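You operate a simulated robot arm through the tools that you are given. There is no shell and no other tool. Be economical: measure what you need, move in short steps, check, and stop when the job is done.

Carry out the task below with a simulated two-armed robot. There is one attempt and no reset: what you move stays moved.

JOB
Take the lid off the blue tin and lay it down on the top of the packing bench.

It is judged by the outcome, as a careful person would: the job done as asked, and still so three seconds after it is handed in. It fails if anything else is knocked over, pushed out of place, dropped, spilled or broken. Lids that push on must go on centred and level and be pressed home; caps that screw on are set level and turned clockwise until they are tight.

ROBOT AND FRAMES
Two 7-joint arms with two-finger parallel grippers on one trunk, on a base that drives. Base frame: it is fixed to the floor where the robot stands at the start and does not move with it; the origin is under the middle of the robot, x ahead of it, y to its left, z up; the surface under the hand at the start is at about z = 0.85. Lengths are in m, angles in degrees, forces in N, time in s.
The left shoulder is at the start at [0.125, 0.174, 1.047], the right one opposite. With the tool pointing down near the work surface each hand reaches from about 0.36 to 0.76 m from the robot's upright axis, wherever it stands, measured 20 degrees to its own side. Payload 3.6 kg a hand.
The tool frame of a hand sits at the grasp point between the pads (the TCP): z along the fingers, y along the line on which they close. The tips reach 0.03 m beyond it. The gripper opens to 0.11 m. The fingers are 0.02 m wide and 0.01 m thick; the gripper's body (0.048 by 0.112 m) begins 0.055 m behind the TCP.
Orientation is that of the tool frame in the base frame, as a unit quaternion [x, y, z, w]. With the fingers straight down and closing along the base's y, the tool's x points along the base's -x, its y along +y and its z along -z.

CONTROLS
- The arms move only by the tool servo_tool. It takes "left_increments", "right_increments" or both (then of equal length, played together; a hand with none holds still); each is a list of rows, each a list of 7 numbers: the shift along the tool's x, y, z in units of 50 mm (1.0 is 50 mm), then the turn, a rotation vector about the tool's x, y, z in units of 5 degrees (1.0 is 5 degrees), then the gripper command, from -1 (shut) to 1 (fully open), values between in proportion. In form: [[tx, ty, tz, ax, ay, az, grip], ...]. A call has 1 to 20 rows; each row shifts and turns the commanded pose from where the row before left it, along the tool's axes as they then stand. A call with a number of a shift or a turn outside -1 to 1 is refused whole. A row lasts 0.2 s, in which the tool goes at most 0.05 m and 8.6 degrees; a call with a longer step from one row to the next is refused whole, and so is a gripper value outside its range. A pose out of reach is approached as far as the arm can. The call stops where the force on the tool passes 40 N (or 10 N more than at its start, if that is more) or the arm is blocked; 0.2 s more then pass. Each finger travels about 0.153 m/s and halts on what it meets, pressing with about 42 N; the grip force reading is that of the motor and also rises with nothing between the fingers. The clock runs only during rows and for 0.2 s after the last one: add rows that do not move to give the fingers time. The reply holds the time, the measured pose of the TCP, the force on the tool along the base axes, the opening and the grip force, in the units named above and with some noise, with the torque about the TCP (base axes, N m) and any sound that the robot's microphone picked up.
- Cameras (640 x 400 px; columns grow to the right, rows downward): "scene" is now at [0.2369, 0.0013, 1.2416]; the picture's right is [0.03, -1.00, 0.00], its down [-0.34, -0.01, -0.94] and it looks along [0.94, 0.03, -0.34] (base axes); focal length 256 px, centre (320, 200). "left" rides on the left gripper at [0.072, -0.017, -0.103] in its tool frame; the picture's right is [0.23, 0.97, 0.00], its down [-0.76, 0.18, -0.62] and it looks along [-0.61, 0.14, 0.78] (tool axes); focal length 222 px, centre (320, 200). "right" rides on the right gripper at [0.072, 0.017, -0.103] in its tool frame; the picture's right is [-0.23, 0.97, 0.00], its down [-0.76, -0.18, -0.62] and it looks along [-0.61, -0.14, 0.78] (tool axes); focal length 222 px, centre (320, 200). There is no depth. A picture from a camera that has moved, and an enlarged one, comes with that camera's place and axes in the base frame and with its lens.
- camera(camera): a new picture of that camera. The clock stands still meanwhile.
- lift_body(by): slides the trunk up (or, below 0, down) by that many m; the arms and the scene camera ride with it, the base frame stays. It gives what a move gives, with no picture.
- steer(legs): drives the robot by 1 to 6 legs, each [ahead, left, turn to the left] in m, m and degrees, along the robot's own axes; the way and the turn of a leg run together, so that a leg with both is an arc; at most 1.5 m and 180 degrees a leg. The arms and the cameras ride along, it lands a little off, and it stops where it bumps. It gives what a move gives.
- pan_tilt(pan, tilt): turns the head with the scene camera to pan (to the left, within 86 degrees either way) and tilt (down, from -29 to 69), counted from straight ahead of the robot. It gives what a move gives.
- zoom(camera, box): a new picture of the part [left, top, right, bottom] of that camera's present view, enlarged. The clock stands still meanwhile.
- close_job(): hands the job in; it is judged then, once.

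Go step by step. Nothing tells you exact positions but the pictures and the camera data: compare them with the known pose of the tool, close in by small moves and look again before you grip or let go. The budget is 120 turns and 88 pictures, counting those below and the enlarged ones. Unless the task says otherwise, let go and move clear before handing in, and close with one line.

The tools are called after "Request:" as a command line: name --argument value ..., lists and objects as JSON in quotes. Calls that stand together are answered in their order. servo_tool: Moves the arms, as the interface text tells. Its arguments: {"type":"object","properties":{"left_increments":{"type":"array"},"right_increments":{"type":"array"}},"required":[]} The other tools are called the same way: lift_body (by) slides the trunk up or down; steer (legs) drives the base; pan_tilt (pan, tilt) turns the head that bears the scene camera; camera (camera) takes a picture; zoom (camera, box) takes an enlarged picture of a part of a camera's view; close_job () hands the job in.

At the start:

```text
clock: 0.0
left_tool_pos: [0.5171, 0.2393, 1.0784]
left_orientation: [-0.001, 1.0, 0.0, 0.001]
left_wrist_force: [-0.3, -0.7, 0.5]
left_moment: [-0.01, -0.04, 0.01]
left_gripper_width: 0.1098
left_grasp_force: 0.0
right_tool_pos: [0.4568, -0.1087, 1.1363]
right_orientation: [0.0, 1.0, -0.001, -0.001]
right_wrist_force: [-1.5, -0.1, -0.2]
right_moment: [0.01, 0.0, -0.03]
right_gripper_width: 0.11
right_grasp_force: 0.1
trunk travel left (down, up): [-0.166, 0.597]
robot x, y, heading: [0.0012, -0.0027, -0.2]
head pan, tilt: [1.7, 20.1]
```

scene: 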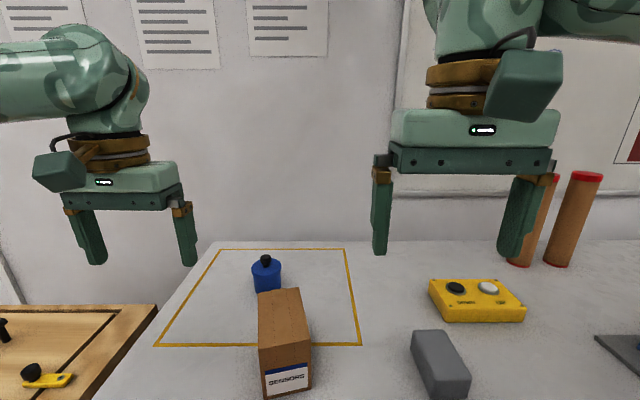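
right: 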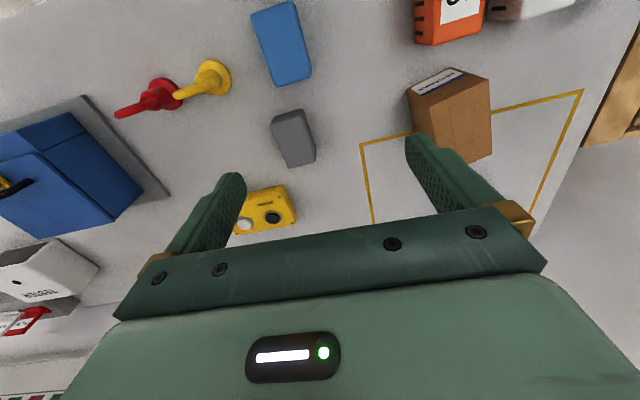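
left: 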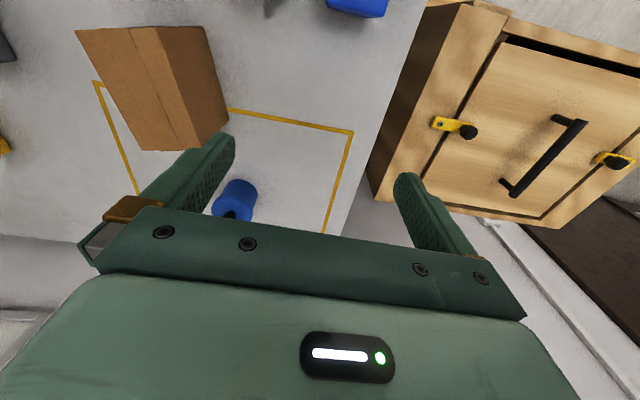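

I see a blue tin with a black knob behind a cardboard box on the bench. I'll zoom in for detail and look around for other blue tins.

Request:
zoom --camera "scene" --box '[210, 230, 370, 330]'

Request:
zoom --camera "left" --box '[160, 120, 320, 220]'

Request:
pan_tilt --pan 0 --tilt 45

Request:
camera --camera "scene"

```text
4.00 times, centred on (290, 280) of scene
camera zoom: at [0.2369, 0.0013, 1.2416], right [0.03, -1.0, 0.0], down [-0.34, -0.01, -0.94], along [0.94, 0.03, -0.34], focal length 1024 px, centre (440, -120)
```

zoom: 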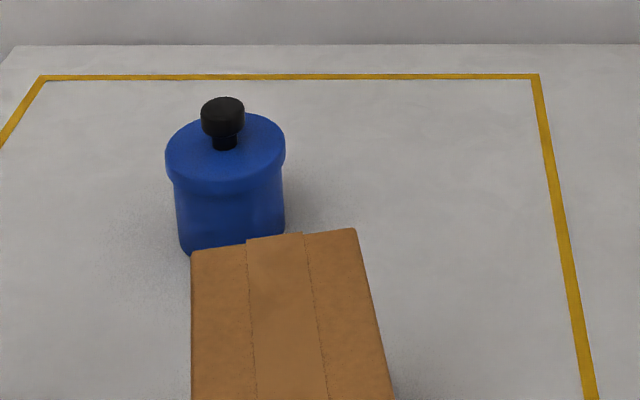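

```text
4.00 times, centred on (240, 170) of left
camera zoom: at [0.445, 0.2216, 1.1824], right [-0.23, 0.97, 0.0], down [0.76, 0.18, 0.62], along [0.61, 0.14, -0.78], focal length 888 px, centre (640, 320)
```

zoom: 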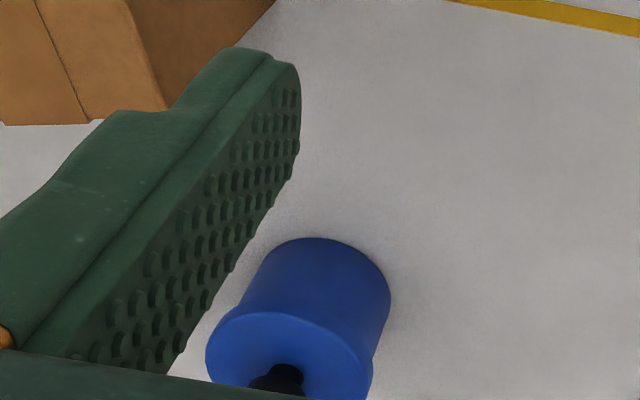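

```text
clock: 0.9
left_tool_pos: [0.5172, 0.2388, 1.0801]
left_orientation: [-0.001, 1.0, -0.001, 0.001]
left_wrist_force: [-0.3, -0.5, 0.0]
left_moment: [0.03, 0.0, 0.0]
left_gripper_width: 0.1099
left_grasp_force: 0.0
right_tool_pos: [0.4579, -0.1085, 1.1374]
right_orientation: [0.0, 1.0, 0.0, 0.0]
right_wrist_force: [-0.1, -0.5, 1.0]
right_moment: [0.02, 0.01, 0.01]
right_gripper_width: 0.1098
right_grasp_force: 0.0
trunk travel left (down, up): [-0.166, 0.597]
robot x, y, heading: [0.0047, -0.0011, -0.3]
head pan, tilt: [0.0, 45.0]
```

```text
82 pictures are left
camera scene: at [0.2252, -0.0014, 1.2031], right [0.0, -1.0, 0.0], down [-0.71, 0.0, -0.71], along [0.71, 0.0, -0.71], focal length 256 px, centre (320, 200)
```

scene: 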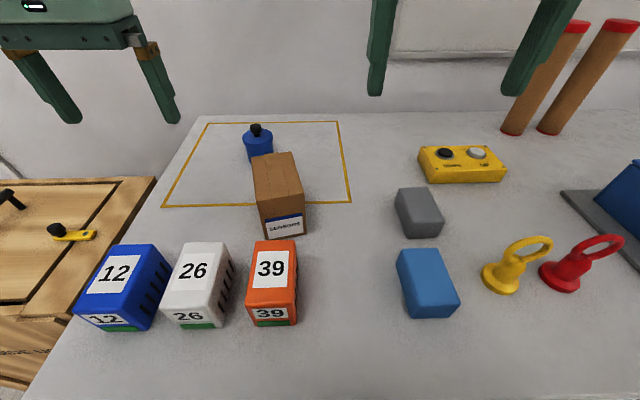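

The tin's knob comes out near (0.716, 0.136, 0.93), with the cardboard box (top about 0.95) in front of it. I'll move the left hand above the tin, with the fingers half closed, and look.

Request:
servo_tool --left_increments '[[-0.66, -0.34, 0.1, 0, 0, 0, 0], [-0.66, -0.34, 0.1, 0, 0, 0, 0], [-0.66, -0.34, 0.1, 0, 0, 0, 0], [-0.66, -0.34, 0.1, 0, 0, 0, 0], [-0.66, -0.34, 0.1, 0, 0, 0, 0], [-0.66, -0.34, 0.1, 0, 0, 0, 0], [0, 0, 0, 0, 0, 0, 0]]'

Request:
camera --camera "left"

Request:
zoom --camera "scene" --box '[180, 60, 340, 160]'

```text
clock: 2.5
left_tool_pos: [0.6876, 0.1479, 1.0484]
left_orientation: [0.0, 1.0, 0.0, 0.0]
left_wrist_force: [0.6, -1.1, -0.6]
left_moment: [0.0, 0.0, 0.01]
left_gripper_width: 0.0549
left_grasp_force: 0.0
left hand out of reach, approached as far as the arm can: row 6
right_tool_pos: [0.4575, -0.1087, 1.1366]
right_orientation: [0.0, 1.0, 0.0, 0.0]
right_wrist_force: [-0.4, 0.1, 0.6]
right_moment: [0.03, 0.02, 0.0]
right_gripper_width: 0.1097
right_grasp_force: 0.1
trunk travel left (down, up): [-0.166, 0.597]
robot x, y, heading: [-0.0002, 0.0043, -0.2]
head pan, tilt: [0.0, 45.0]
```

```text
81 pictures are left
camera left: at [0.614, 0.1306, 1.1524], right [-0.23, 0.97, 0.0], down [0.76, 0.18, 0.62], along [0.61, 0.14, -0.78], focal length 222 px, centre (320, 200)
```

left: 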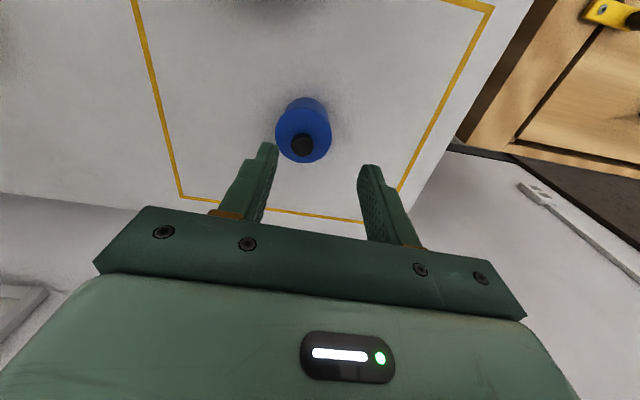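

```text
4.00 times, centred on (260, 110) of scene
camera zoom: at [0.2255, -0.0021, 1.2029], right [0.0, -1.0, 0.0], down [-0.71, 0.0, -0.71], along [0.71, 0.0, -0.71], focal length 1024 px, centre (560, 560)
```

zoom: 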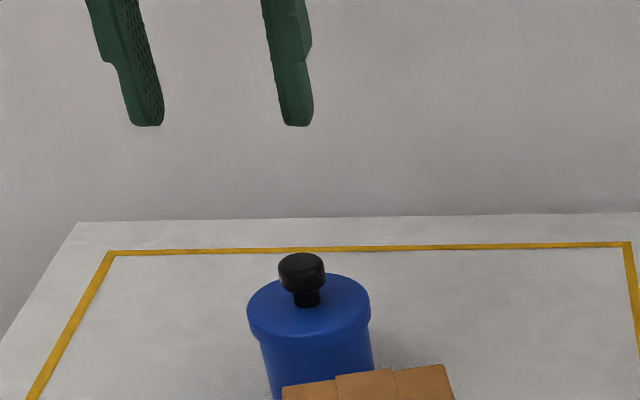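

Knob refined to (0.721, 0.135, ~0.925); the reach was short at this height because the wrist sits above the shoulder. I'll raise the trunk a bit, then approach lower.

Request:
lift_body --by 0.08

Request:
servo_tool --left_increments '[[0, 0, 0.9, 0, 0, 0, 0], [0, -0.13, 0.9, 0, 0, 0, 0], [-0.33, -0.13, 0.5, 0, 0, 0, 0], [-0.34, 0, 0, 0, 0, 0, 0], [0, 0, 0, 0, 0, 0, 0]]'

Request:
camera --camera "left"

Request:
camera --camera "scene"

```text
clock: 3.7
left_tool_pos: [0.6539, 0.1503, 1.1831]
left_orientation: [-0.001, 0.999, 0.0, 0.046]
left_wrist_force: [0.3, -0.7, 0.0]
left_moment: [-0.02, 0.01, 0.0]
left_gripper_width: 0.0552
left_grasp_force: 0.1
right_tool_pos: [0.4572, -0.1088, 1.2162]
right_orientation: [0.0, 1.0, 0.0, -0.002]
right_wrist_force: [0.7, -0.1, -0.2]
right_moment: [-0.03, 0.01, 0.03]
right_gripper_width: 0.1101
right_grasp_force: 0.1
trunk travel left (down, up): [-0.246, 0.517]
robot x, y, heading: [-0.001, -0.0033, 0.3]
head pan, tilt: [0.0, 45.0]
```

```text
clock: 4.9
left_tool_pos: [0.6881, 0.1383, 1.0717]
left_orientation: [0.0, 0.999, 0.0, 0.046]
left_wrist_force: [0.6, 0.3, -0.3]
left_moment: [0.0, -0.01, 0.01]
left_gripper_width: 0.055
left_grasp_force: 0.1
left hand out of reach, approached as far as the arm can: row 4
right_tool_pos: [0.4574, -0.1083, 1.2181]
right_orientation: [0.001, 1.0, 0.0, -0.001]
right_wrist_force: [1.2, -0.5, -0.2]
right_moment: [0.01, 0.0, -0.04]
right_gripper_width: 0.1098
right_grasp_force: 0.0
trunk travel left (down, up): [-0.246, 0.517]
robot x, y, heading: [-0.0009, -0.0, 0.0]
head pan, tilt: [0.0, 45.0]
```

```text
79 pictures are left
camera left: at [0.6066, 0.1192, 1.1683], right [-0.23, 0.97, -0.02], down [0.7, 0.18, 0.69], along [0.68, 0.14, -0.72], focal length 222 px, centre (320, 200)
```

left: 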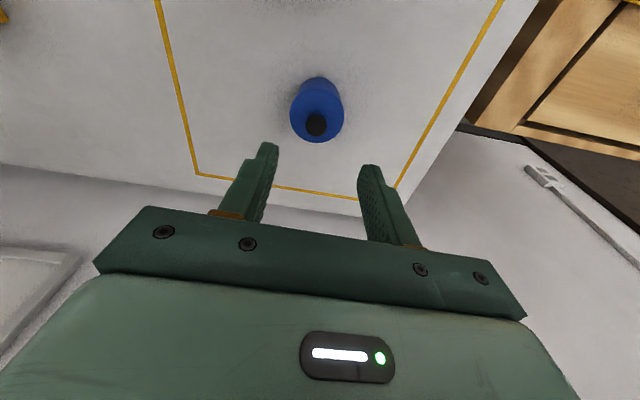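

```text
78 pictures are left
camera scene: at [0.1828, -0.0013, 1.2865], right [0.0, -1.0, 0.0], down [-0.71, 0.0, -0.71], along [0.71, 0.0, -0.71], focal length 256 px, centre (320, 200)
```

scene: 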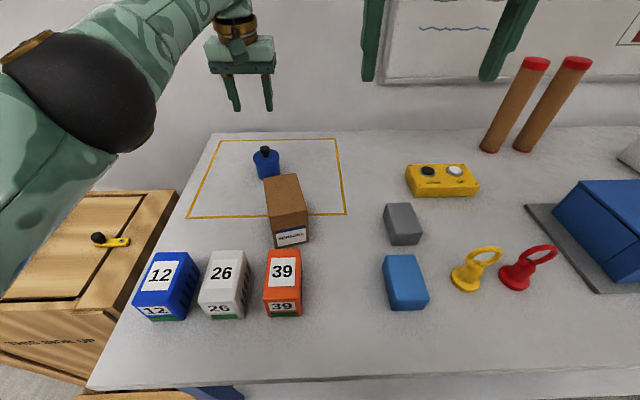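

The hand got tilted by about 5 degrees while stretched. I'll straighten it while descending to just above the knob.

Request:
servo_tool --left_increments '[[0, 0, 0.6, 0, 0.35, 0, 0], [0, 0, 0.6, 0, 0.35, 0, 0], [0, 0, 0.6, 0, 0.35, 0, 0], [0, 0, 0, 0, 0, 0, 0]]'

Request:
servo_tool --left_increments '[[-0.3, 0, 0, 0, 0, 0, 0], [-0.3, 0, 0, 0, 0, 0, 0], [0, 0, 0, 0, 0, 0, 0]]'

```text
clock: 5.9
left_tool_pos: [0.6863, 0.1539, 0.9872]
left_orientation: [-0.002, 1.0, 0.001, 0.002]
left_wrist_force: [-0.2, 0.2, 0.6]
left_moment: [-0.02, -0.01, 0.0]
left_gripper_width: 0.0548
left_grasp_force: 0.0
left hand out of reach, approached as far as the arm can: row 1, 2, 3
right_tool_pos: [0.4573, -0.1087, 1.2181]
right_orientation: [0.0, 1.0, 0.0, 0.0]
right_wrist_force: [0.5, 0.0, 0.5]
right_moment: [0.0, -0.02, -0.03]
right_gripper_width: 0.1102
right_grasp_force: 0.0
trunk travel left (down, up): [-0.246, 0.517]
robot x, y, heading: [-0.001, 0.0007, -0.2]
head pan, tilt: [0.0, 45.0]
```

```text
clock: 6.7
left_tool_pos: [0.6869, 0.1536, 0.986]
left_orientation: [-0.001, 1.0, 0.0, 0.001]
left_wrist_force: [-0.6, -0.8, 0.5]
left_moment: [0.02, 0.0, -0.02]
left_gripper_width: 0.055
left_grasp_force: 0.0
left hand out of reach, approached as far as the arm can: row 1, 2
right_tool_pos: [0.4574, -0.1089, 1.2176]
right_orientation: [0.001, 1.0, 0.0, 0.0]
right_wrist_force: [-0.3, 0.0, -0.2]
right_moment: [0.0, -0.04, -0.05]
right_gripper_width: 0.11
right_grasp_force: 0.0
trunk travel left (down, up): [-0.246, 0.517]
robot x, y, heading: [0.0019, -0.0011, -0.1]
head pan, tilt: [0.0, 45.0]
```

Still short by about 3.5 cm, so I need to drive closer. I'll check the bench front clearance first.

Request:
pan_tilt --pan 0 --tilt 69

Request:
camera --camera "scene"

```text
clock: 7.5
left_tool_pos: [0.6877, 0.1547, 0.9859]
left_orientation: [-0.001, 1.0, 0.001, 0.001]
left_wrist_force: [0.6, -0.6, -0.1]
left_moment: [-0.05, -0.02, 0.01]
left_gripper_width: 0.055
left_grasp_force: 0.1
right_tool_pos: [0.4578, -0.1091, 1.2182]
right_orientation: [0.001, 1.0, 0.0, 0.0]
right_wrist_force: [0.8, 0.9, 0.1]
right_moment: [-0.05, 0.02, -0.03]
right_gripper_width: 0.1098
right_grasp_force: 0.1
trunk travel left (down, up): [-0.246, 0.517]
robot x, y, heading: [-0.003, 0.0024, 0.1]
head pan, tilt: [0.0, 68.8]
```

```text
77 pictures are left
camera scene: at [0.1572, -0.0015, 1.2577], right [0.0, -1.0, 0.0], down [-0.93, 0.0, -0.36], along [0.36, 0.0, -0.93], focal length 256 px, centre (320, 200)
```

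scene: 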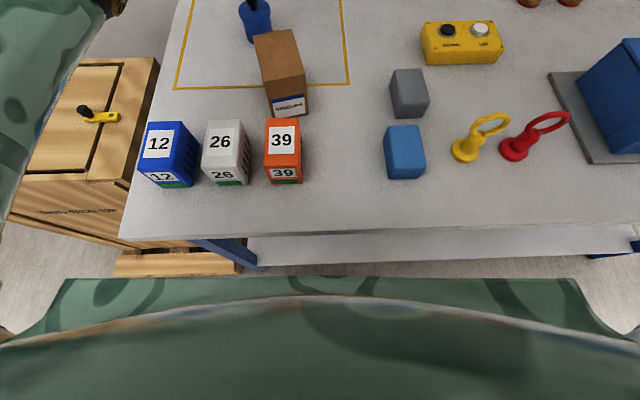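

Base clearance to the bench leg and shelf looks like about 5 cm. I'll lift the hand a little and creep ahead 3 cm.

Request:
servo_tool --left_increments '[[0.3, 0, -0.5, 0, 0, 0, 0], [0.3, 0, -0.4, 0, 0, 0, 0], [0, 0, 0, 0, 0, 0, 0]]'

Request:
steer --legs '[[0.03, 0, 0]]'

Request:
camera --camera "scene"

```text
clock: 8.3
left_tool_pos: [0.6582, 0.1537, 1.0313]
left_orientation: [0.001, 1.0, 0.0, 0.001]
left_wrist_force: [-0.1, 0.3, -0.6]
left_moment: [0.04, 0.02, -0.01]
left_gripper_width: 0.0549
left_grasp_force: 0.1
right_tool_pos: [0.458, -0.1098, 1.218]
right_orientation: [0.0, 1.0, 0.001, 0.0]
right_wrist_force: [-0.6, -0.1, -0.5]
right_moment: [0.02, -0.03, 0.01]
right_gripper_width: 0.1102
right_grasp_force: 0.0
trunk travel left (down, up): [-0.246, 0.517]
robot x, y, heading: [-0.002, 0.0018, -0.0]
head pan, tilt: [0.0, 68.8]
```

```text
clock: 9.2
left_tool_pos: [0.6882, 0.154, 1.0299]
left_orientation: [0.0, 1.0, 0.0, 0.001]
left_wrist_force: [-0.2, 0.4, -0.3]
left_moment: [0.02, 0.01, -0.01]
left_gripper_width: 0.0553
left_grasp_force: 0.0
right_tool_pos: [0.4896, -0.1097, 1.2174]
right_orientation: [0.0, 1.0, 0.0, -0.001]
right_wrist_force: [0.1, -0.1, -0.2]
right_moment: [-0.01, 0.05, -0.01]
right_gripper_width: 0.1101
right_grasp_force: 0.0
trunk travel left (down, up): [-0.246, 0.517]
robot x, y, heading: [0.0275, 0.003, -0.2]
head pan, tilt: [0.0, 68.8]
```

```text
76 pictures are left
camera scene: at [0.1885, -0.0016, 1.2576], right [0.0, -1.0, 0.0], down [-0.93, 0.0, -0.36], along [0.36, 0.0, -0.93], focal length 256 px, centre (320, 200)
```

scene: 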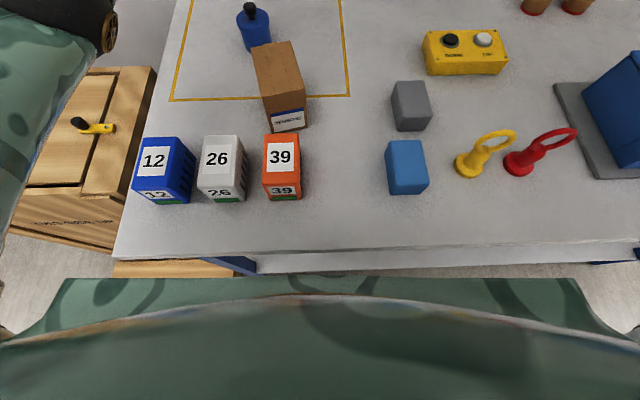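

No bump. Now I'll move over the knob and down to a TCP height of about 0.98.

Request:
servo_tool --left_increments '[[0, -0.2, 0.5, 0, 0, 0, 0], [-0.3, -0.18, 0.5, 0, 0, 0, 0], [-0.35, 0, 0, 0, 0, 0, 0], [0, 0, 0, 0, 0, 0, 0]]'

Request:
camera --camera "left"

Request:
pan_tilt --pan 8 --tilt 30

Request:
camera --camera "scene"

```text
clock: 10.2
left_tool_pos: [0.7139, 0.1339, 0.9812]
left_orientation: [0.0, 1.0, 0.0, 0.001]
left_wrist_force: [-0.2, -0.6, 0.8]
left_moment: [0.03, 0.01, 0.01]
left_gripper_width: 0.055
left_grasp_force: 0.1
left hand out of reach, approached as far as the arm can: row 3
right_tool_pos: [0.4895, -0.1081, 1.2184]
right_orientation: [0.0, 1.0, 0.0, -0.001]
right_wrist_force: [-0.4, -0.6, -0.2]
right_moment: [0.03, 0.05, 0.02]
right_gripper_width: 0.1097
right_grasp_force: 0.0
trunk travel left (down, up): [-0.246, 0.517]
robot x, y, heading: [0.0281, -0.0007, 0.3]
head pan, tilt: [0.0, 68.8]
```

```text
75 pictures are left
camera left: at [0.6407, 0.1167, 1.0839], right [-0.23, 0.97, 0.0], down [0.76, 0.18, 0.62], along [0.61, 0.14, -0.78], focal length 222 px, centre (320, 200)
```

left: 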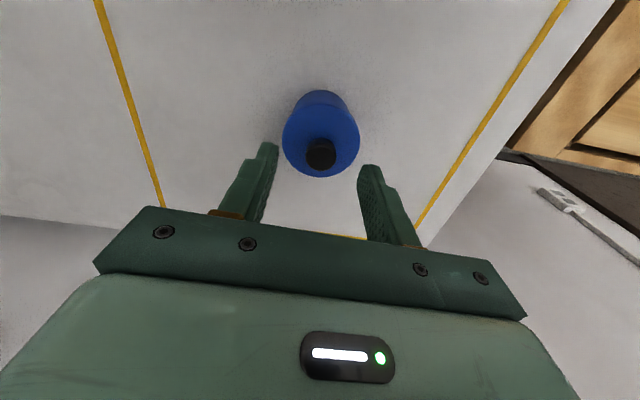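

```text
clock: 11.2
left_tool_pos: [0.7138, 0.1338, 0.9807]
left_orientation: [0.0, 1.0, 0.0, 0.001]
left_wrist_force: [0.4, 0.8, 0.2]
left_moment: [0.0, 0.03, 0.01]
left_gripper_width: 0.055
left_grasp_force: 0.1
right_tool_pos: [0.4878, -0.109, 1.2173]
right_orientation: [0.001, 1.0, 0.0, -0.001]
right_wrist_force: [0.4, 0.0, 0.2]
right_moment: [0.02, -0.02, -0.05]
right_gripper_width: 0.1098
right_grasp_force: 0.2
trunk travel left (down, up): [-0.246, 0.517]
robot x, y, heading: [0.0313, 0.0012, -0.0]
head pan, tilt: [8.0, 30.0]
```

```text
74 pictures are left
camera scene: at [0.2211, 0.0109, 1.309], right [0.14, -0.99, 0.0], down [-0.5, -0.07, -0.87], along [0.86, 0.12, -0.5], focal length 256 px, centre (320, 200)
```

scene: 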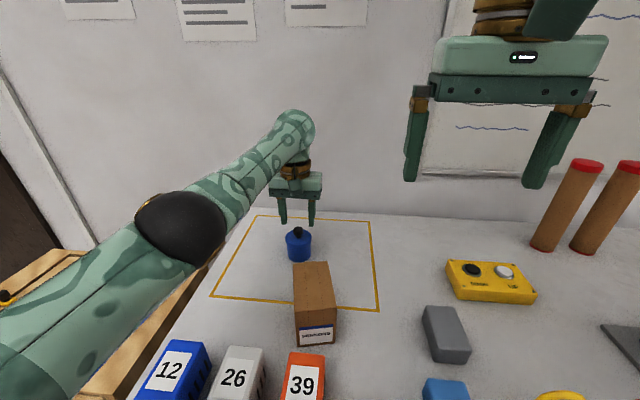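

The arm is nearly straight, and the knob reads (0.718, 0.134), with its head between about z 0.918 and 0.934. I'll pitch the fingers forward 8 degrees for extra reach, then check the position.

Request:
servo_tool --left_increments '[[0, 0, 0, 0, -0.8, 0, 0], [-0.1, 0, 0, 0, -0.8, 0, 0], [-0.05, 0, 0.3, 0, 0, 0, 0], [0, 0, 0, 0, 0, 0, 0]]'

Request:
camera --camera "left"

Request:
zoom --camera "scene" --box '[250, 180, 346, 240]'

```text
clock: 12.2
left_tool_pos: [0.72, 0.1347, 0.968]
left_orientation: [0.0, 0.997, 0.0, 0.071]
left_wrist_force: [0.7, -0.1, -0.4]
left_moment: [0.02, 0.01, 0.01]
left_gripper_width: 0.0549
left_grasp_force: 0.0
right_tool_pos: [0.4868, -0.1089, 1.2181]
right_orientation: [-0.001, 1.0, 0.0, -0.002]
right_wrist_force: [-0.5, -0.4, -0.3]
right_moment: [0.02, 0.0, -0.03]
right_gripper_width: 0.11
right_grasp_force: 0.1
trunk travel left (down, up): [-0.246, 0.517]
robot x, y, heading: [0.0284, 0.0013, 0.0]
head pan, tilt: [8.0, 30.0]
```

```text
73 pictures are left
camera left: at [0.634, 0.117, 1.0599], right [-0.23, 0.97, -0.03], down [0.67, 0.18, 0.72], along [0.71, 0.14, -0.69], focal length 222 px, centre (320, 200)
```

left: 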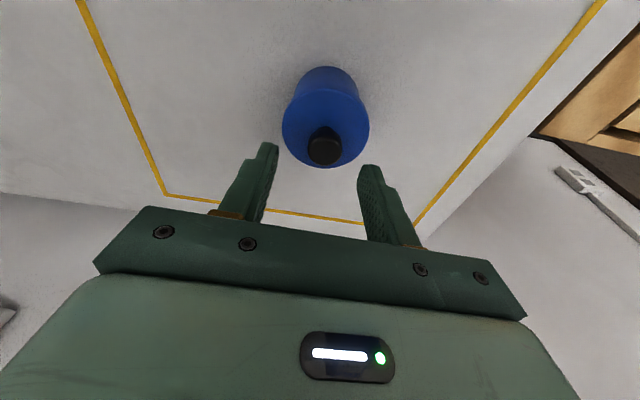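

```text
6.67 times, centred on (298, 210) of scene
camera zoom: at [0.2208, 0.011, 1.3092], right [0.14, -0.99, 0.0], down [-0.5, -0.07, -0.87], along [0.86, 0.12, -0.5], focal length 1707 px, centre (467, 133)
```

zoom: 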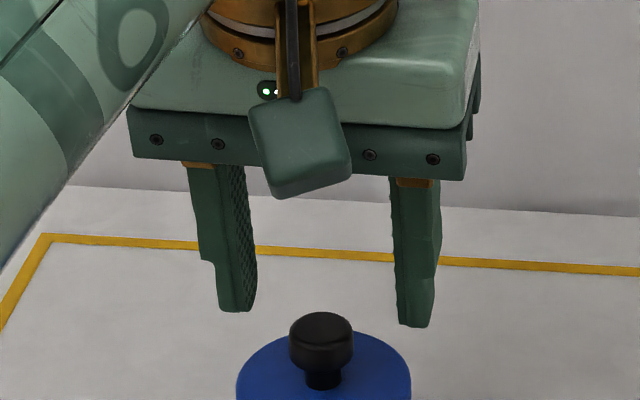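

The hand is centred on the knob. Next I'll descend 24 mm straight down and look before gripping.

Request:
servo_tool --left_increments '[[0.04, 0, 0.24, 0, 0, 0, 0], [0.04, 0, 0.23, 0, 0, 0, 0], [0, 0, 0, 0, 0, 0, -0.2], [0, 0, 0, 0, 0, 0, -0.2]]'

Request:
zoom --camera "scene" --box '[250, 190, 346, 250]'

Request:
zoom --camera "left" --box '[200, 60, 440, 210]'

```text
clock: 13.2
left_tool_pos: [0.721, 0.1335, 0.9424]
left_orientation: [0.0, 0.997, -0.001, 0.072]
left_wrist_force: [-0.5, -0.5, -0.4]
left_moment: [0.02, -0.01, -0.04]
left_gripper_width: 0.0439
left_grasp_force: 0.1
right_tool_pos: [0.4872, -0.1089, 1.2185]
right_orientation: [0.0, 1.0, 0.001, -0.001]
right_wrist_force: [-1.1, 0.6, 0.3]
right_moment: [-0.02, 0.02, -0.02]
right_gripper_width: 0.11
right_grasp_force: 0.1
trunk travel left (down, up): [-0.246, 0.517]
robot x, y, heading: [0.0302, -0.0006, -0.1]
head pan, tilt: [8.0, 30.0]
```

```text
6.67 times, centred on (298, 220) of scene
camera zoom: at [0.2211, 0.011, 1.3091], right [0.14, -0.99, 0.0], down [-0.5, -0.07, -0.87], along [0.86, 0.12, -0.5], focal length 1707 px, centre (467, 67)
```

zoom: 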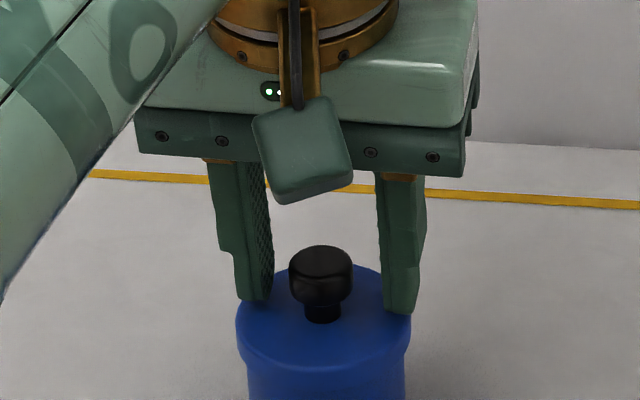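

```text
2.67 times, centred on (320, 135) of left
camera zoom: at [0.6336, 0.1173, 1.0355], right [-0.23, 0.97, -0.03], down [0.67, 0.18, 0.72], along [0.71, 0.14, -0.69], focal length 592 px, centre (320, 373)
```

zoom: 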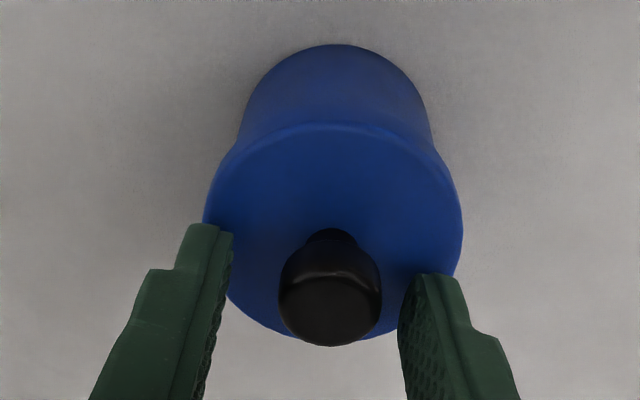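

Both fingers straddle the knob with a small offset. I'll nudge 1.5 mm to the left and close gently on the knob.

Request:
servo_tool --left_increments '[[0, 0.03, 0, 0, 0, 0, -0.3], [0, 0, 0, 0, 0, 0, -0.45], [0, 0, 0, 0, 0, 0, -1], [0, 0, 0, 0, 0, 0, -1], [0, 0, 0, 0, 0, 0, -1]]'

Request:
zoom --camera "scene" --box '[250, 190, 346, 250]'

```text
clock: 14.4
left_tool_pos: [0.7199, 0.135, 0.9423]
left_orientation: [0.0, 0.997, 0.0, 0.071]
left_wrist_force: [-0.2, -0.5, -0.4]
left_moment: [-0.02, 0.0, 0.02]
left_gripper_width: 0.0223
left_grasp_force: 42.3
right_tool_pos: [0.4873, -0.1097, 1.2175]
right_orientation: [0.0, 1.0, -0.001, -0.001]
right_wrist_force: [-0.1, -0.1, -0.6]
right_moment: [0.0, 0.02, -0.05]
right_gripper_width: 0.1099
right_grasp_force: 0.0
trunk travel left (down, up): [-0.246, 0.517]
robot x, y, heading: [0.0284, 0.0038, -0.1]
head pan, tilt: [8.0, 30.0]
heard: snap
```

```text
6.67 times, centred on (298, 220) of scene
camera zoom: at [0.2211, 0.011, 1.3091], right [0.14, -0.99, 0.0], down [-0.5, -0.07, -0.87], along [0.86, 0.12, -0.5], focal length 1707 px, centre (467, 67)
```

zoom: 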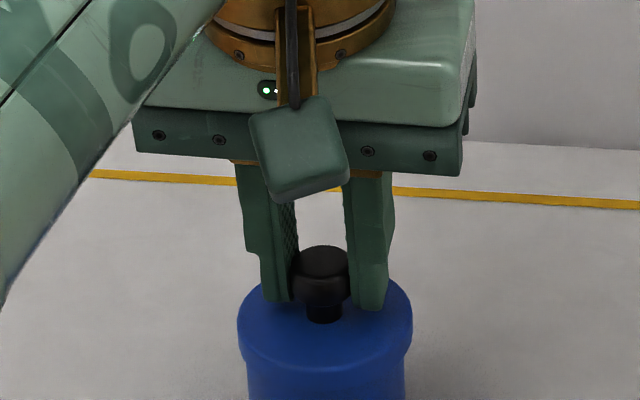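

The knob is gripped and I heard a snap. I'll lift 5 mm slowly and watch the force.

Request:
servo_tool --left_increments '[[-0.007, 0, -0.05, 0, 0, 0, -1], [-0.007, 0, -0.05, 0, 0, 0, -1], [0, 0, 0, 0, 0, 0, -1]]'

Request:
zoom --camera "scene" --box '[250, 200, 346, 260]'

```text
clock: 15.2
left_tool_pos: [0.7196, 0.1367, 0.9483]
left_orientation: [-0.001, 0.997, 0.0, 0.071]
left_wrist_force: [0.7, -0.2, -0.9]
left_moment: [0.02, 0.03, -0.01]
left_gripper_width: 0.0222
left_grasp_force: 42.1
right_tool_pos: [0.4882, -0.1094, 1.2177]
right_orientation: [0.0, 1.0, 0.0, -0.001]
right_wrist_force: [0.2, 0.1, 0.1]
right_moment: [0.02, 0.04, 0.01]
right_gripper_width: 0.1102
right_grasp_force: 0.0
trunk travel left (down, up): [-0.246, 0.517]
robot x, y, heading: [0.029, 0.0009, -0.2]
head pan, tilt: [8.0, 30.0]
```

```text
6.67 times, centred on (298, 230) of scene
camera zoom: at [0.2211, 0.011, 1.3091], right [0.14, -0.99, 0.0], down [-0.5, -0.07, -0.87], along [0.86, 0.12, -0.5], focal length 1707 px, centre (467, 0)
```

zoom: 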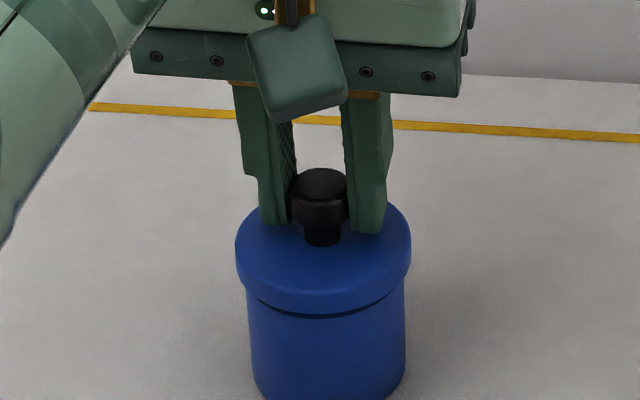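

A dark gap appears beneath the lid and the pull is light. I'll continue up 15 mm.

Request:
servo_tool --left_increments '[[-0.014, 0, -0.1, 0, 0, 0, -1], [-0.014, 0, -0.1, 0, 0, 0, -1], [-0.014, 0, -0.1, 0, 0, 0, -1], [0, 0, 0, 0, 0, 0, -1]]'

Request:
zoom --camera "scene" --box '[250, 200, 346, 260]'

```text
clock: 16.2
left_tool_pos: [0.72, 0.136, 0.9638]
left_orientation: [-0.001, 0.998, 0.001, 0.07]
left_wrist_force: [-0.3, -0.3, -1.1]
left_moment: [-0.03, 0.03, 0.01]
left_gripper_width: 0.0225
left_grasp_force: 42.4
right_tool_pos: [0.4881, -0.1084, 1.2182]
right_orientation: [0.0, 1.0, 0.0, -0.001]
right_wrist_force: [0.3, 0.3, -0.2]
right_moment: [-0.01, -0.01, -0.02]
right_gripper_width: 0.1102
right_grasp_force: 0.0
trunk travel left (down, up): [-0.246, 0.517]
robot x, y, heading: [0.0316, 0.0012, 0.1]
head pan, tilt: [8.0, 30.0]
```

```text
6.67 times, centred on (298, 230) of scene
camera zoom: at [0.2212, 0.011, 1.3091], right [0.14, -0.99, 0.0], down [-0.5, -0.07, -0.87], along [0.86, 0.12, -0.5], focal length 1707 px, centre (467, 0)
```

zoom: 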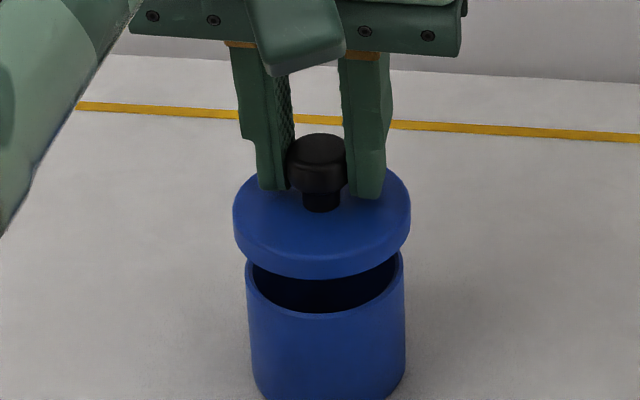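

The lid is off. I'll raise it a little more and carry it to the clear patch at about (0.69, 0.02), right of the tin and beyond the box.

Request:
servo_tool --left_increments '[[-0.035, 0, -0.25, 0, 0, 0, -1], [-0.035, 0, -0.25, 0, 0, 0, -1], [0.1, -0.55, -0.02, 0, 0, 0, -1], [0.17, -0.6, -0.02, 0, 0, 0, -1], [0.17, -0.6, -0.02, 0, 0, 0, -1], [0.17, -0.55, -0.02, 0, 0, 0, -1], [0, 0, 0, 0, 0, 0, -1]]'

Request:
camera --camera "scene"

Request:
camera --camera "left"

```text
clock: 17.8
left_tool_pos: [0.6919, 0.0213, 0.9878]
left_orientation: [0.0, 0.998, 0.0, 0.069]
left_wrist_force: [-0.2, -0.2, -0.3]
left_moment: [0.01, -0.01, -0.06]
left_gripper_width: 0.0223
left_grasp_force: 42.4
right_tool_pos: [0.4883, -0.1087, 1.2177]
right_orientation: [-0.001, 1.0, 0.0, 0.0]
right_wrist_force: [0.0, -0.2, 0.8]
right_moment: [0.0, -0.05, -0.03]
right_gripper_width: 0.1101
right_grasp_force: 0.0
trunk travel left (down, up): [-0.246, 0.517]
robot x, y, heading: [0.0293, 0.0052, -0.1]
head pan, tilt: [8.0, 30.0]
```

```text
66 pictures are left
camera scene: at [0.2213, 0.0113, 1.3091], right [0.14, -0.99, 0.0], down [-0.5, -0.07, -0.87], along [0.86, 0.12, -0.5], focal length 256 px, centre (320, 200)
```

scene: 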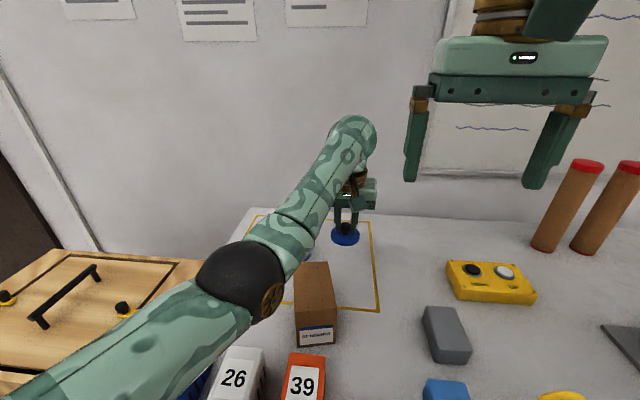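

```text
65 pictures are left
camera left: at [0.6052, 0.0032, 1.0808], right [-0.23, 0.97, -0.03], down [0.67, 0.18, 0.72], along [0.71, 0.14, -0.69], focal length 222 px, centre (320, 200)
```

left: 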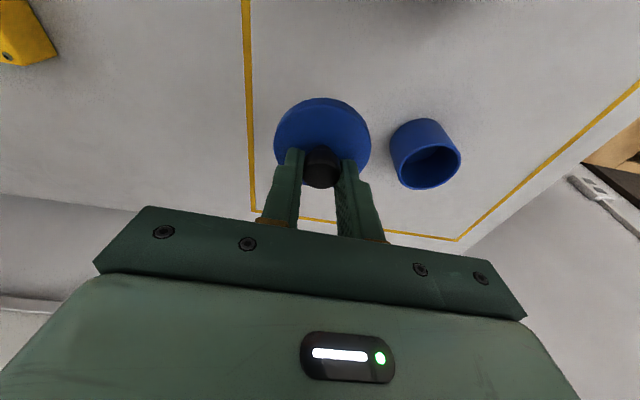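

The landing spot is clear. I'll lower most of the way and check the arm clearance.

Request:
servo_tool --left_increments '[[0.057, 0, 0.4, 0, 0, 0, -1], [0.057, 0, 0.4, 0, 0, 0, -1], [0.057, 0, 0.4, 0, 0, 0, -1], [0, 0, 0, 0, 0, 0, -1]]'

Request:
camera --camera "scene"

Request:
zoom --camera "left" --box '[200, 60, 500, 247]'

```text
clock: 18.8
left_tool_pos: [0.6906, 0.0201, 0.9274]
left_orientation: [0.001, 0.998, 0.0, 0.07]
left_wrist_force: [0.0, 0.1, 0.0]
left_moment: [-0.03, 0.02, -0.02]
left_gripper_width: 0.0221
left_grasp_force: 42.3
right_tool_pos: [0.4875, -0.1101, 1.2198]
right_orientation: [0.0, 1.0, -0.001, -0.001]
right_wrist_force: [-0.1, 0.0, 0.9]
right_moment: [-0.03, 0.03, 0.01]
right_gripper_width: 0.1101
right_grasp_force: 0.0
trunk travel left (down, up): [-0.246, 0.517]
robot x, y, heading: [0.0294, 0.0012, 0.1]
head pan, tilt: [8.0, 30.0]
```

```text
64 pictures are left
camera scene: at [0.2209, 0.0109, 1.3092], right [0.14, -0.99, 0.0], down [-0.5, -0.07, -0.87], along [0.86, 0.12, -0.5], focal length 256 px, centre (320, 200)
```

scene: 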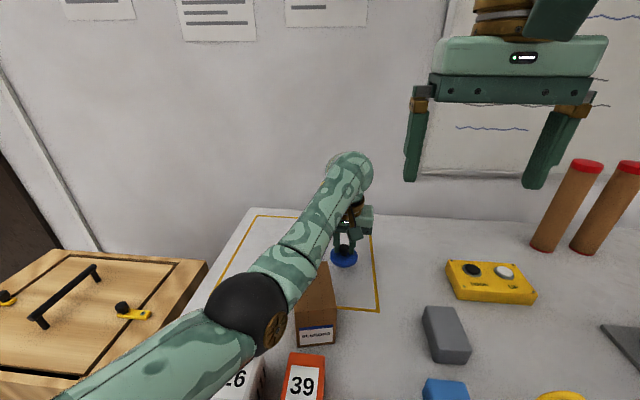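

```text
2.13 times, centred on (350, 154) of left
camera zoom: at [0.6036, 0.003, 1.0191], right [-0.23, 0.97, -0.03], down [0.67, 0.18, 0.72], along [0.71, 0.14, -0.69], focal length 474 px, centre (256, 299)
```

zoom: 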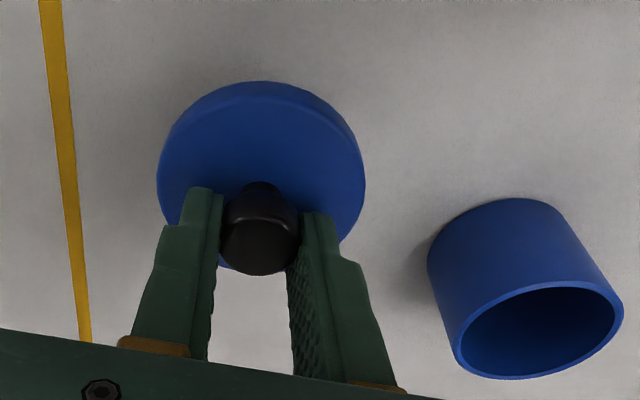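

Still clear. I'll lower further in small steps until contact shows.

Request:
servo_tool --left_increments '[[0.01, 0, 0.08, 0, 0, 0, -1], [0.01, 0, 0.08, 0, 0, 0, -1], [0.01, 0, 0.06, 0, 0, 0, -1], [0, 0, 0, 0, 0, 0, -1]]'

Request:
zoom --camera "scene" --box '[290, 190, 418, 270]'

```text
clock: 19.8
left_tool_pos: [0.6903, 0.021, 0.9161]
left_orientation: [0.001, 0.998, 0.0, 0.07]
left_wrist_force: [0.5, -1.1, 0.1]
left_moment: [-0.02, 0.03, 0.01]
left_gripper_width: 0.0222
left_grasp_force: 41.6
right_tool_pos: [0.4879, -0.1098, 1.2181]
right_orientation: [0.0, 1.0, 0.001, -0.001]
right_wrist_force: [0.3, -0.7, 0.2]
right_moment: [0.02, -0.03, -0.02]
right_gripper_width: 0.1098
right_grasp_force: 0.0
trunk travel left (down, up): [-0.246, 0.517]
robot x, y, heading: [0.0337, 0.0014, -0.0]
head pan, tilt: [8.0, 30.0]
```

```text
5.00 times, centred on (354, 230) of scene
camera zoom: at [0.2211, 0.0109, 1.3091], right [0.14, -0.99, 0.0], down [-0.5, -0.07, -0.87], along [0.86, 0.12, -0.5], focal length 1280 px, centre (150, 50)
```

zoom: 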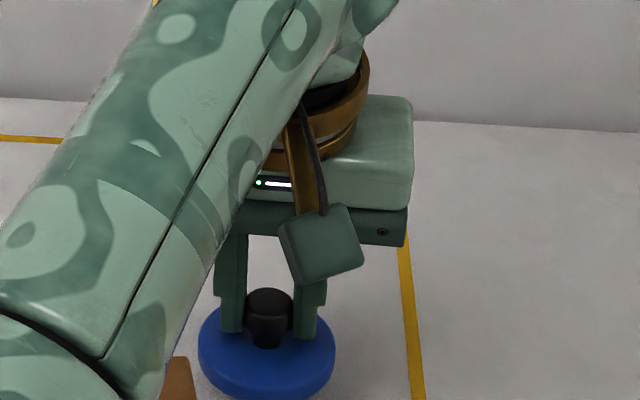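

No contact yet; the lid's bottom seems 1–2 cm above the bench. I'll continue down.

Request:
servo_tool --left_increments '[[0.01, 0, 0.07, 0, 0, 0, -1], [0.01, 0, 0.07, 0, 0, 0, -1], [0.01, 0, 0.06, 0, 0, 0, -1], [0, 0, 0, 0, 0, 0, -1]]'

Request:
zoom --camera "scene" --box '[290, 200, 418, 280]'

```text
clock: 20.8
left_tool_pos: [0.6899, 0.0219, 0.9065]
left_orientation: [0.0, 0.997, 0.0, 0.071]
left_wrist_force: [0.1, 0.2, -0.3]
left_moment: [-0.01, 0.0, 0.0]
left_gripper_width: 0.0224
left_grasp_force: 42.3
right_tool_pos: [0.4877, -0.1087, 1.2178]
right_orientation: [0.0, 1.0, 0.0, -0.001]
right_wrist_force: [0.2, 1.1, -0.6]
right_moment: [0.0, 0.01, -0.01]
right_gripper_width: 0.1102
right_grasp_force: 0.1
trunk travel left (down, up): [-0.246, 0.517]
robot x, y, heading: [0.0313, -0.0008, -0.2]
head pan, tilt: [8.0, 30.0]
```

```text
5.00 times, centred on (354, 240) of scene
camera zoom: at [0.2211, 0.0109, 1.3091], right [0.14, -0.99, 0.0], down [-0.5, -0.07, -0.87], along [0.86, 0.12, -0.5], focal length 1280 px, centre (150, 0)
```

zoom: 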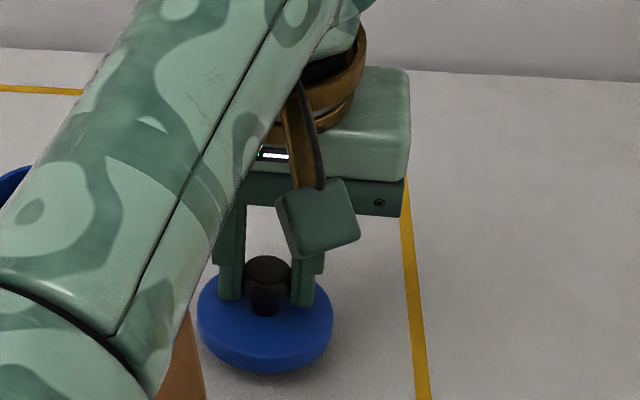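

Very near the bench now. I'll go down in 2–3 mm steps.

Request:
servo_tool --left_increments '[[0.006, 0, 0.04, 0, 0, 0, -1], [0.006, 0, 0.04, 0, 0, 0, -1], [0, 0, 0, 0, 0, 0, -1]]'

Request:
zoom --camera "scene" --box '[290, 200, 418, 280]'

```text
clock: 21.6
left_tool_pos: [0.6892, 0.0196, 0.9026]
left_orientation: [0.0, 0.998, 0.0, 0.071]
left_wrist_force: [-0.4, -0.6, -0.7]
left_moment: [-0.02, 0.01, 0.0]
left_gripper_width: 0.0222
left_grasp_force: 42.2
right_tool_pos: [0.4875, -0.1088, 1.2166]
right_orientation: [0.0, 1.0, 0.0, -0.002]
right_wrist_force: [0.5, 0.0, -0.5]
right_moment: [0.0, 0.02, 0.0]
right_gripper_width: 0.11
right_grasp_force: 0.1
trunk travel left (down, up): [-0.246, 0.517]
robot x, y, heading: [0.0305, 0.0002, 0.1]
head pan, tilt: [8.0, 30.0]
```

```text
5.00 times, centred on (354, 240) of scene
camera zoom: at [0.2211, 0.0109, 1.3091], right [0.14, -0.99, 0.0], down [-0.5, -0.07, -0.87], along [0.86, 0.12, -0.5], focal length 1280 px, centre (150, 0)
```

zoom: 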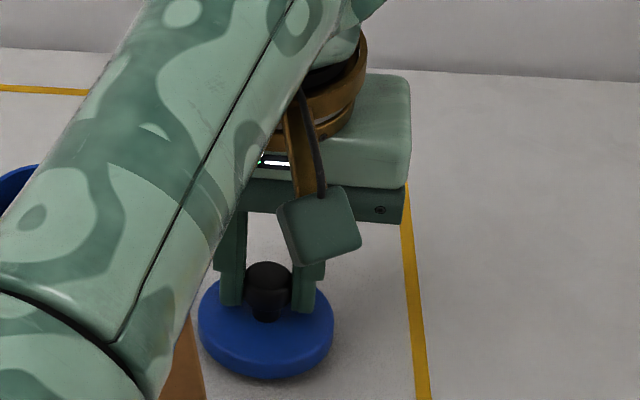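

Request:
servo_tool --left_increments '[[0.006, 0, 0.04, 0, 0, 0, -1], [0.006, 0, 0.04, 0, 0, 0, -1], [0, 0, 0, 0, 0, 0, -1]]'

Request:
zoom --camera "scene" --box '[290, 200, 418, 280]'

```text
clock: 22.4
left_tool_pos: [0.689, 0.021, 0.8973]
left_orientation: [0.0, 0.997, 0.0, 0.071]
left_wrist_force: [0.0, -0.1, -0.4]
left_moment: [0.0, -0.02, -0.05]
left_gripper_width: 0.0224
left_grasp_force: 42.3
right_tool_pos: [0.4872, -0.1099, 1.2171]
right_orientation: [0.0, 1.0, 0.0, -0.001]
right_wrist_force: [0.1, 0.3, -0.6]
right_moment: [0.01, -0.02, -0.01]
right_gripper_width: 0.11
right_grasp_force: 0.1
trunk travel left (down, up): [-0.246, 0.517]
robot x, y, heading: [0.0329, -0.0013, -0.0]
head pan, tilt: [8.0, 30.0]
```

```text
5.00 times, centred on (354, 240) of scene
camera zoom: at [0.2211, 0.0109, 1.3091], right [0.14, -0.99, 0.0], down [-0.5, -0.07, -0.87], along [0.86, 0.12, -0.5], focal length 1280 px, centre (150, 0)
```

zoom: 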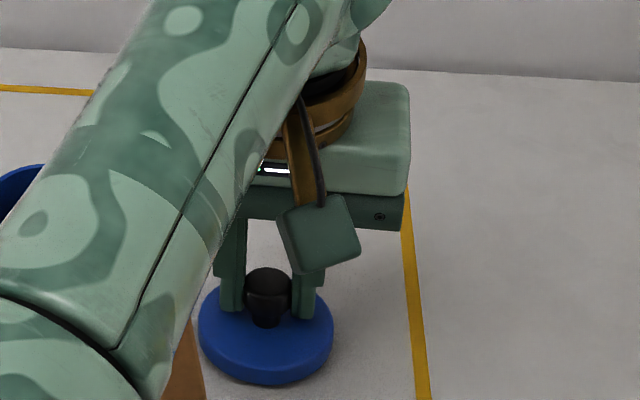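

Request:
servo_tool --left_increments '[[0.006, 0, 0.04, 0, 0, 0, -1], [0.003, 0, 0.02, 0, 0, 0, -1], [0, 0, 0, 0, 0, 0, -1]]'

Request:
zoom --camera "scene" --box '[320, 230, 368, 260]'

```text
clock: 23.2
left_tool_pos: [0.689, 0.0198, 0.8958]
left_orientation: [-0.001, 0.998, 0.0, 0.07]
left_wrist_force: [0.8, 0.4, 1.0]
left_moment: [0.0, 0.01, -0.01]
left_gripper_width: 0.022
left_grasp_force: 42.0
right_tool_pos: [0.4881, -0.1082, 1.2171]
right_orientation: [0.001, 1.0, 0.0, -0.001]
right_wrist_force: [0.1, -0.9, 0.6]
right_moment: [-0.02, 0.01, 0.02]
right_gripper_width: 0.1101
right_grasp_force: 0.0
trunk travel left (down, up): [-0.246, 0.517]
robot x, y, heading: [0.0284, 0.0005, 0.4]
head pan, tilt: [8.0, 30.0]
```

```text
13.33 times, centred on (344, 245) of scene
camera zoom: at [0.2211, 0.0109, 1.3091], right [0.14, -0.99, 0.0], down [-0.5, -0.07, -0.87], along [0.86, 0.12, -0.5], focal length 3414 px, centre (0, -400)
```

zoom: 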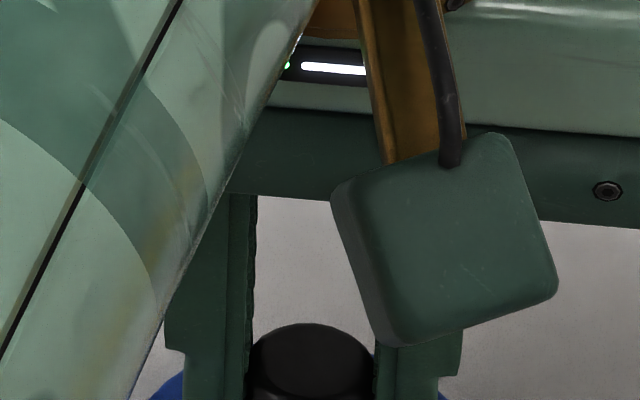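

Request:
servo_tool --left_increments '[[0.003, 0, 0.02, 0, 0, 0, -1], [0.003, 0, 0.02, 0, 0, 0, -1], [0, 0, 0, 0, 0, 0, -1]]'

Request:
zoom --camera "scene" --box '[316, 240, 380, 280]'

```text
clock: 24.0
left_tool_pos: [0.6892, 0.0216, 0.8932]
left_orientation: [0.0, 0.998, 0.0, 0.07]
left_wrist_force: [0.8, -0.5, -1.0]
left_moment: [-0.02, -0.01, 0.0]
left_gripper_width: 0.0222
left_grasp_force: 42.0
right_tool_pos: [0.4861, -0.1088, 1.2186]
right_orientation: [0.0, 1.0, 0.0, 0.0]
right_wrist_force: [-0.6, 0.2, 0.6]
right_moment: [0.01, 0.03, 0.0]
right_gripper_width: 0.1103
right_grasp_force: 0.2
trunk travel left (down, up): [-0.246, 0.517]
robot x, y, heading: [0.0266, 0.0015, 0.3]
head pan, tilt: [8.0, 30.0]
```

```text
10.00 times, centred on (348, 260) of scene
camera zoom: at [0.2211, 0.0109, 1.3091], right [0.14, -0.99, 0.0], down [-0.5, -0.07, -0.87], along [0.86, 0.12, -0.5], focal length 2560 px, centre (40, -400)
```

zoom: 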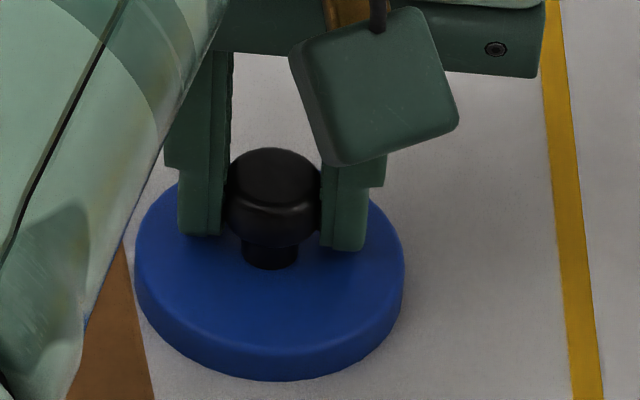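

Request:
servo_tool --left_increments '[[0.003, 0, 0.02, 0, 0, 0, -1], [0.003, 0, 0.02, 0, 0, 0, -1], [0, 0, 0, 0, 0, 0, -1]]'

```text
clock: 24.8
left_tool_pos: [0.69, 0.0218, 0.8928]
left_orientation: [0.0, 0.997, 0.0, 0.072]
left_wrist_force: [1.8, 0.0, 8.1]
left_moment: [-0.03, 0.02, -0.01]
left_gripper_width: 0.0221
left_grasp_force: 41.9
right_tool_pos: [0.4875, -0.1087, 1.219]
right_orientation: [0.001, 1.0, 0.0, 0.0]
right_wrist_force: [-0.6, -0.3, -1.0]
right_moment: [0.0, 0.0, 0.02]
right_gripper_width: 0.11
right_grasp_force: 0.0
trunk travel left (down, up): [-0.246, 0.517]
robot x, y, heading: [0.0321, -0.0017, 0.2]
head pan, tilt: [8.0, 30.0]
```

Contact at 8 N, so the lid is on the bench. I'll open slowly and rise straight up.

Request:
servo_tool --left_increments '[[0, 0, 0, 0, 0, 0, -0.5], [0, 0, 0, 0, 0, 0, -0.2], [0, 0, 0, 0, 0, 0, -0.1], [-0.014, 0, -0.1, 0, 0, 0, -0.1], [-0.03, 0, -0.2, 0, 0, 0, -0.1], [-0.057, 0, -0.4, 0, 0, 0, -0.1], [-0.057, 0, -0.4, 0, 0, 0, -0.1], [-0.057, 0, -0.4, 0, 0, 0, -0.1], [0, 0, 0, 0, 0, 0, -0.1]]'

Request:
camera --camera "left"

Request:
camera --camera "scene"

```text
clock: 26.8
left_tool_pos: [0.69, 0.021, 0.9681]
left_orientation: [0.001, 0.997, 0.001, 0.071]
left_wrist_force: [0.1, 0.5, -1.3]
left_moment: [-0.02, 0.0, -0.01]
left_gripper_width: 0.0498
left_grasp_force: 0.0
right_tool_pos: [0.488, -0.109, 1.2176]
right_orientation: [0.0, 1.0, 0.001, -0.001]
right_wrist_force: [0.4, 0.3, 0.4]
right_moment: [-0.01, 0.02, 0.02]
right_gripper_width: 0.11
right_grasp_force: 0.2
trunk travel left (down, up): [-0.246, 0.517]
robot x, y, heading: [0.0318, 0.0013, 0.0]
head pan, tilt: [8.0, 30.0]
```

```text
56 pictures are left
camera left: at [0.603, 0.0037, 1.06], right [-0.23, 0.97, -0.03], down [0.67, 0.18, 0.72], along [0.71, 0.14, -0.69], focal length 222 px, centre (320, 200)
```

left: 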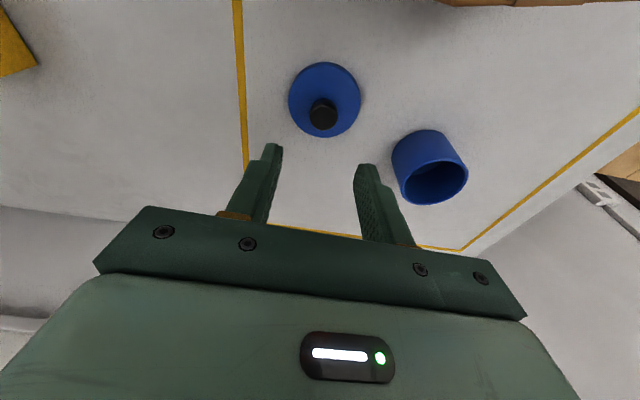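

```text
55 pictures are left
camera scene: at [0.2213, 0.0109, 1.3091], right [0.14, -0.99, 0.0], down [-0.5, -0.07, -0.87], along [0.86, 0.12, -0.5], focal length 256 px, centre (320, 200)
```

scene: 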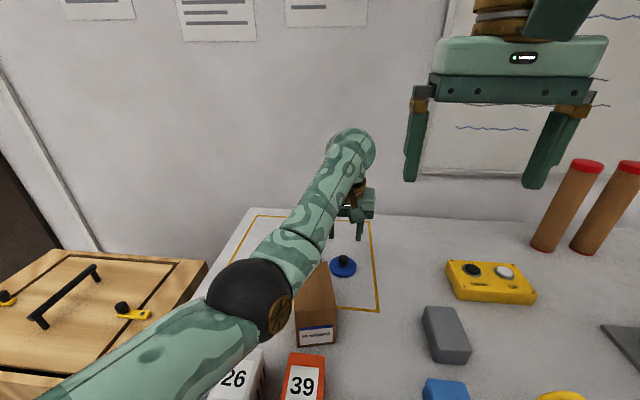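

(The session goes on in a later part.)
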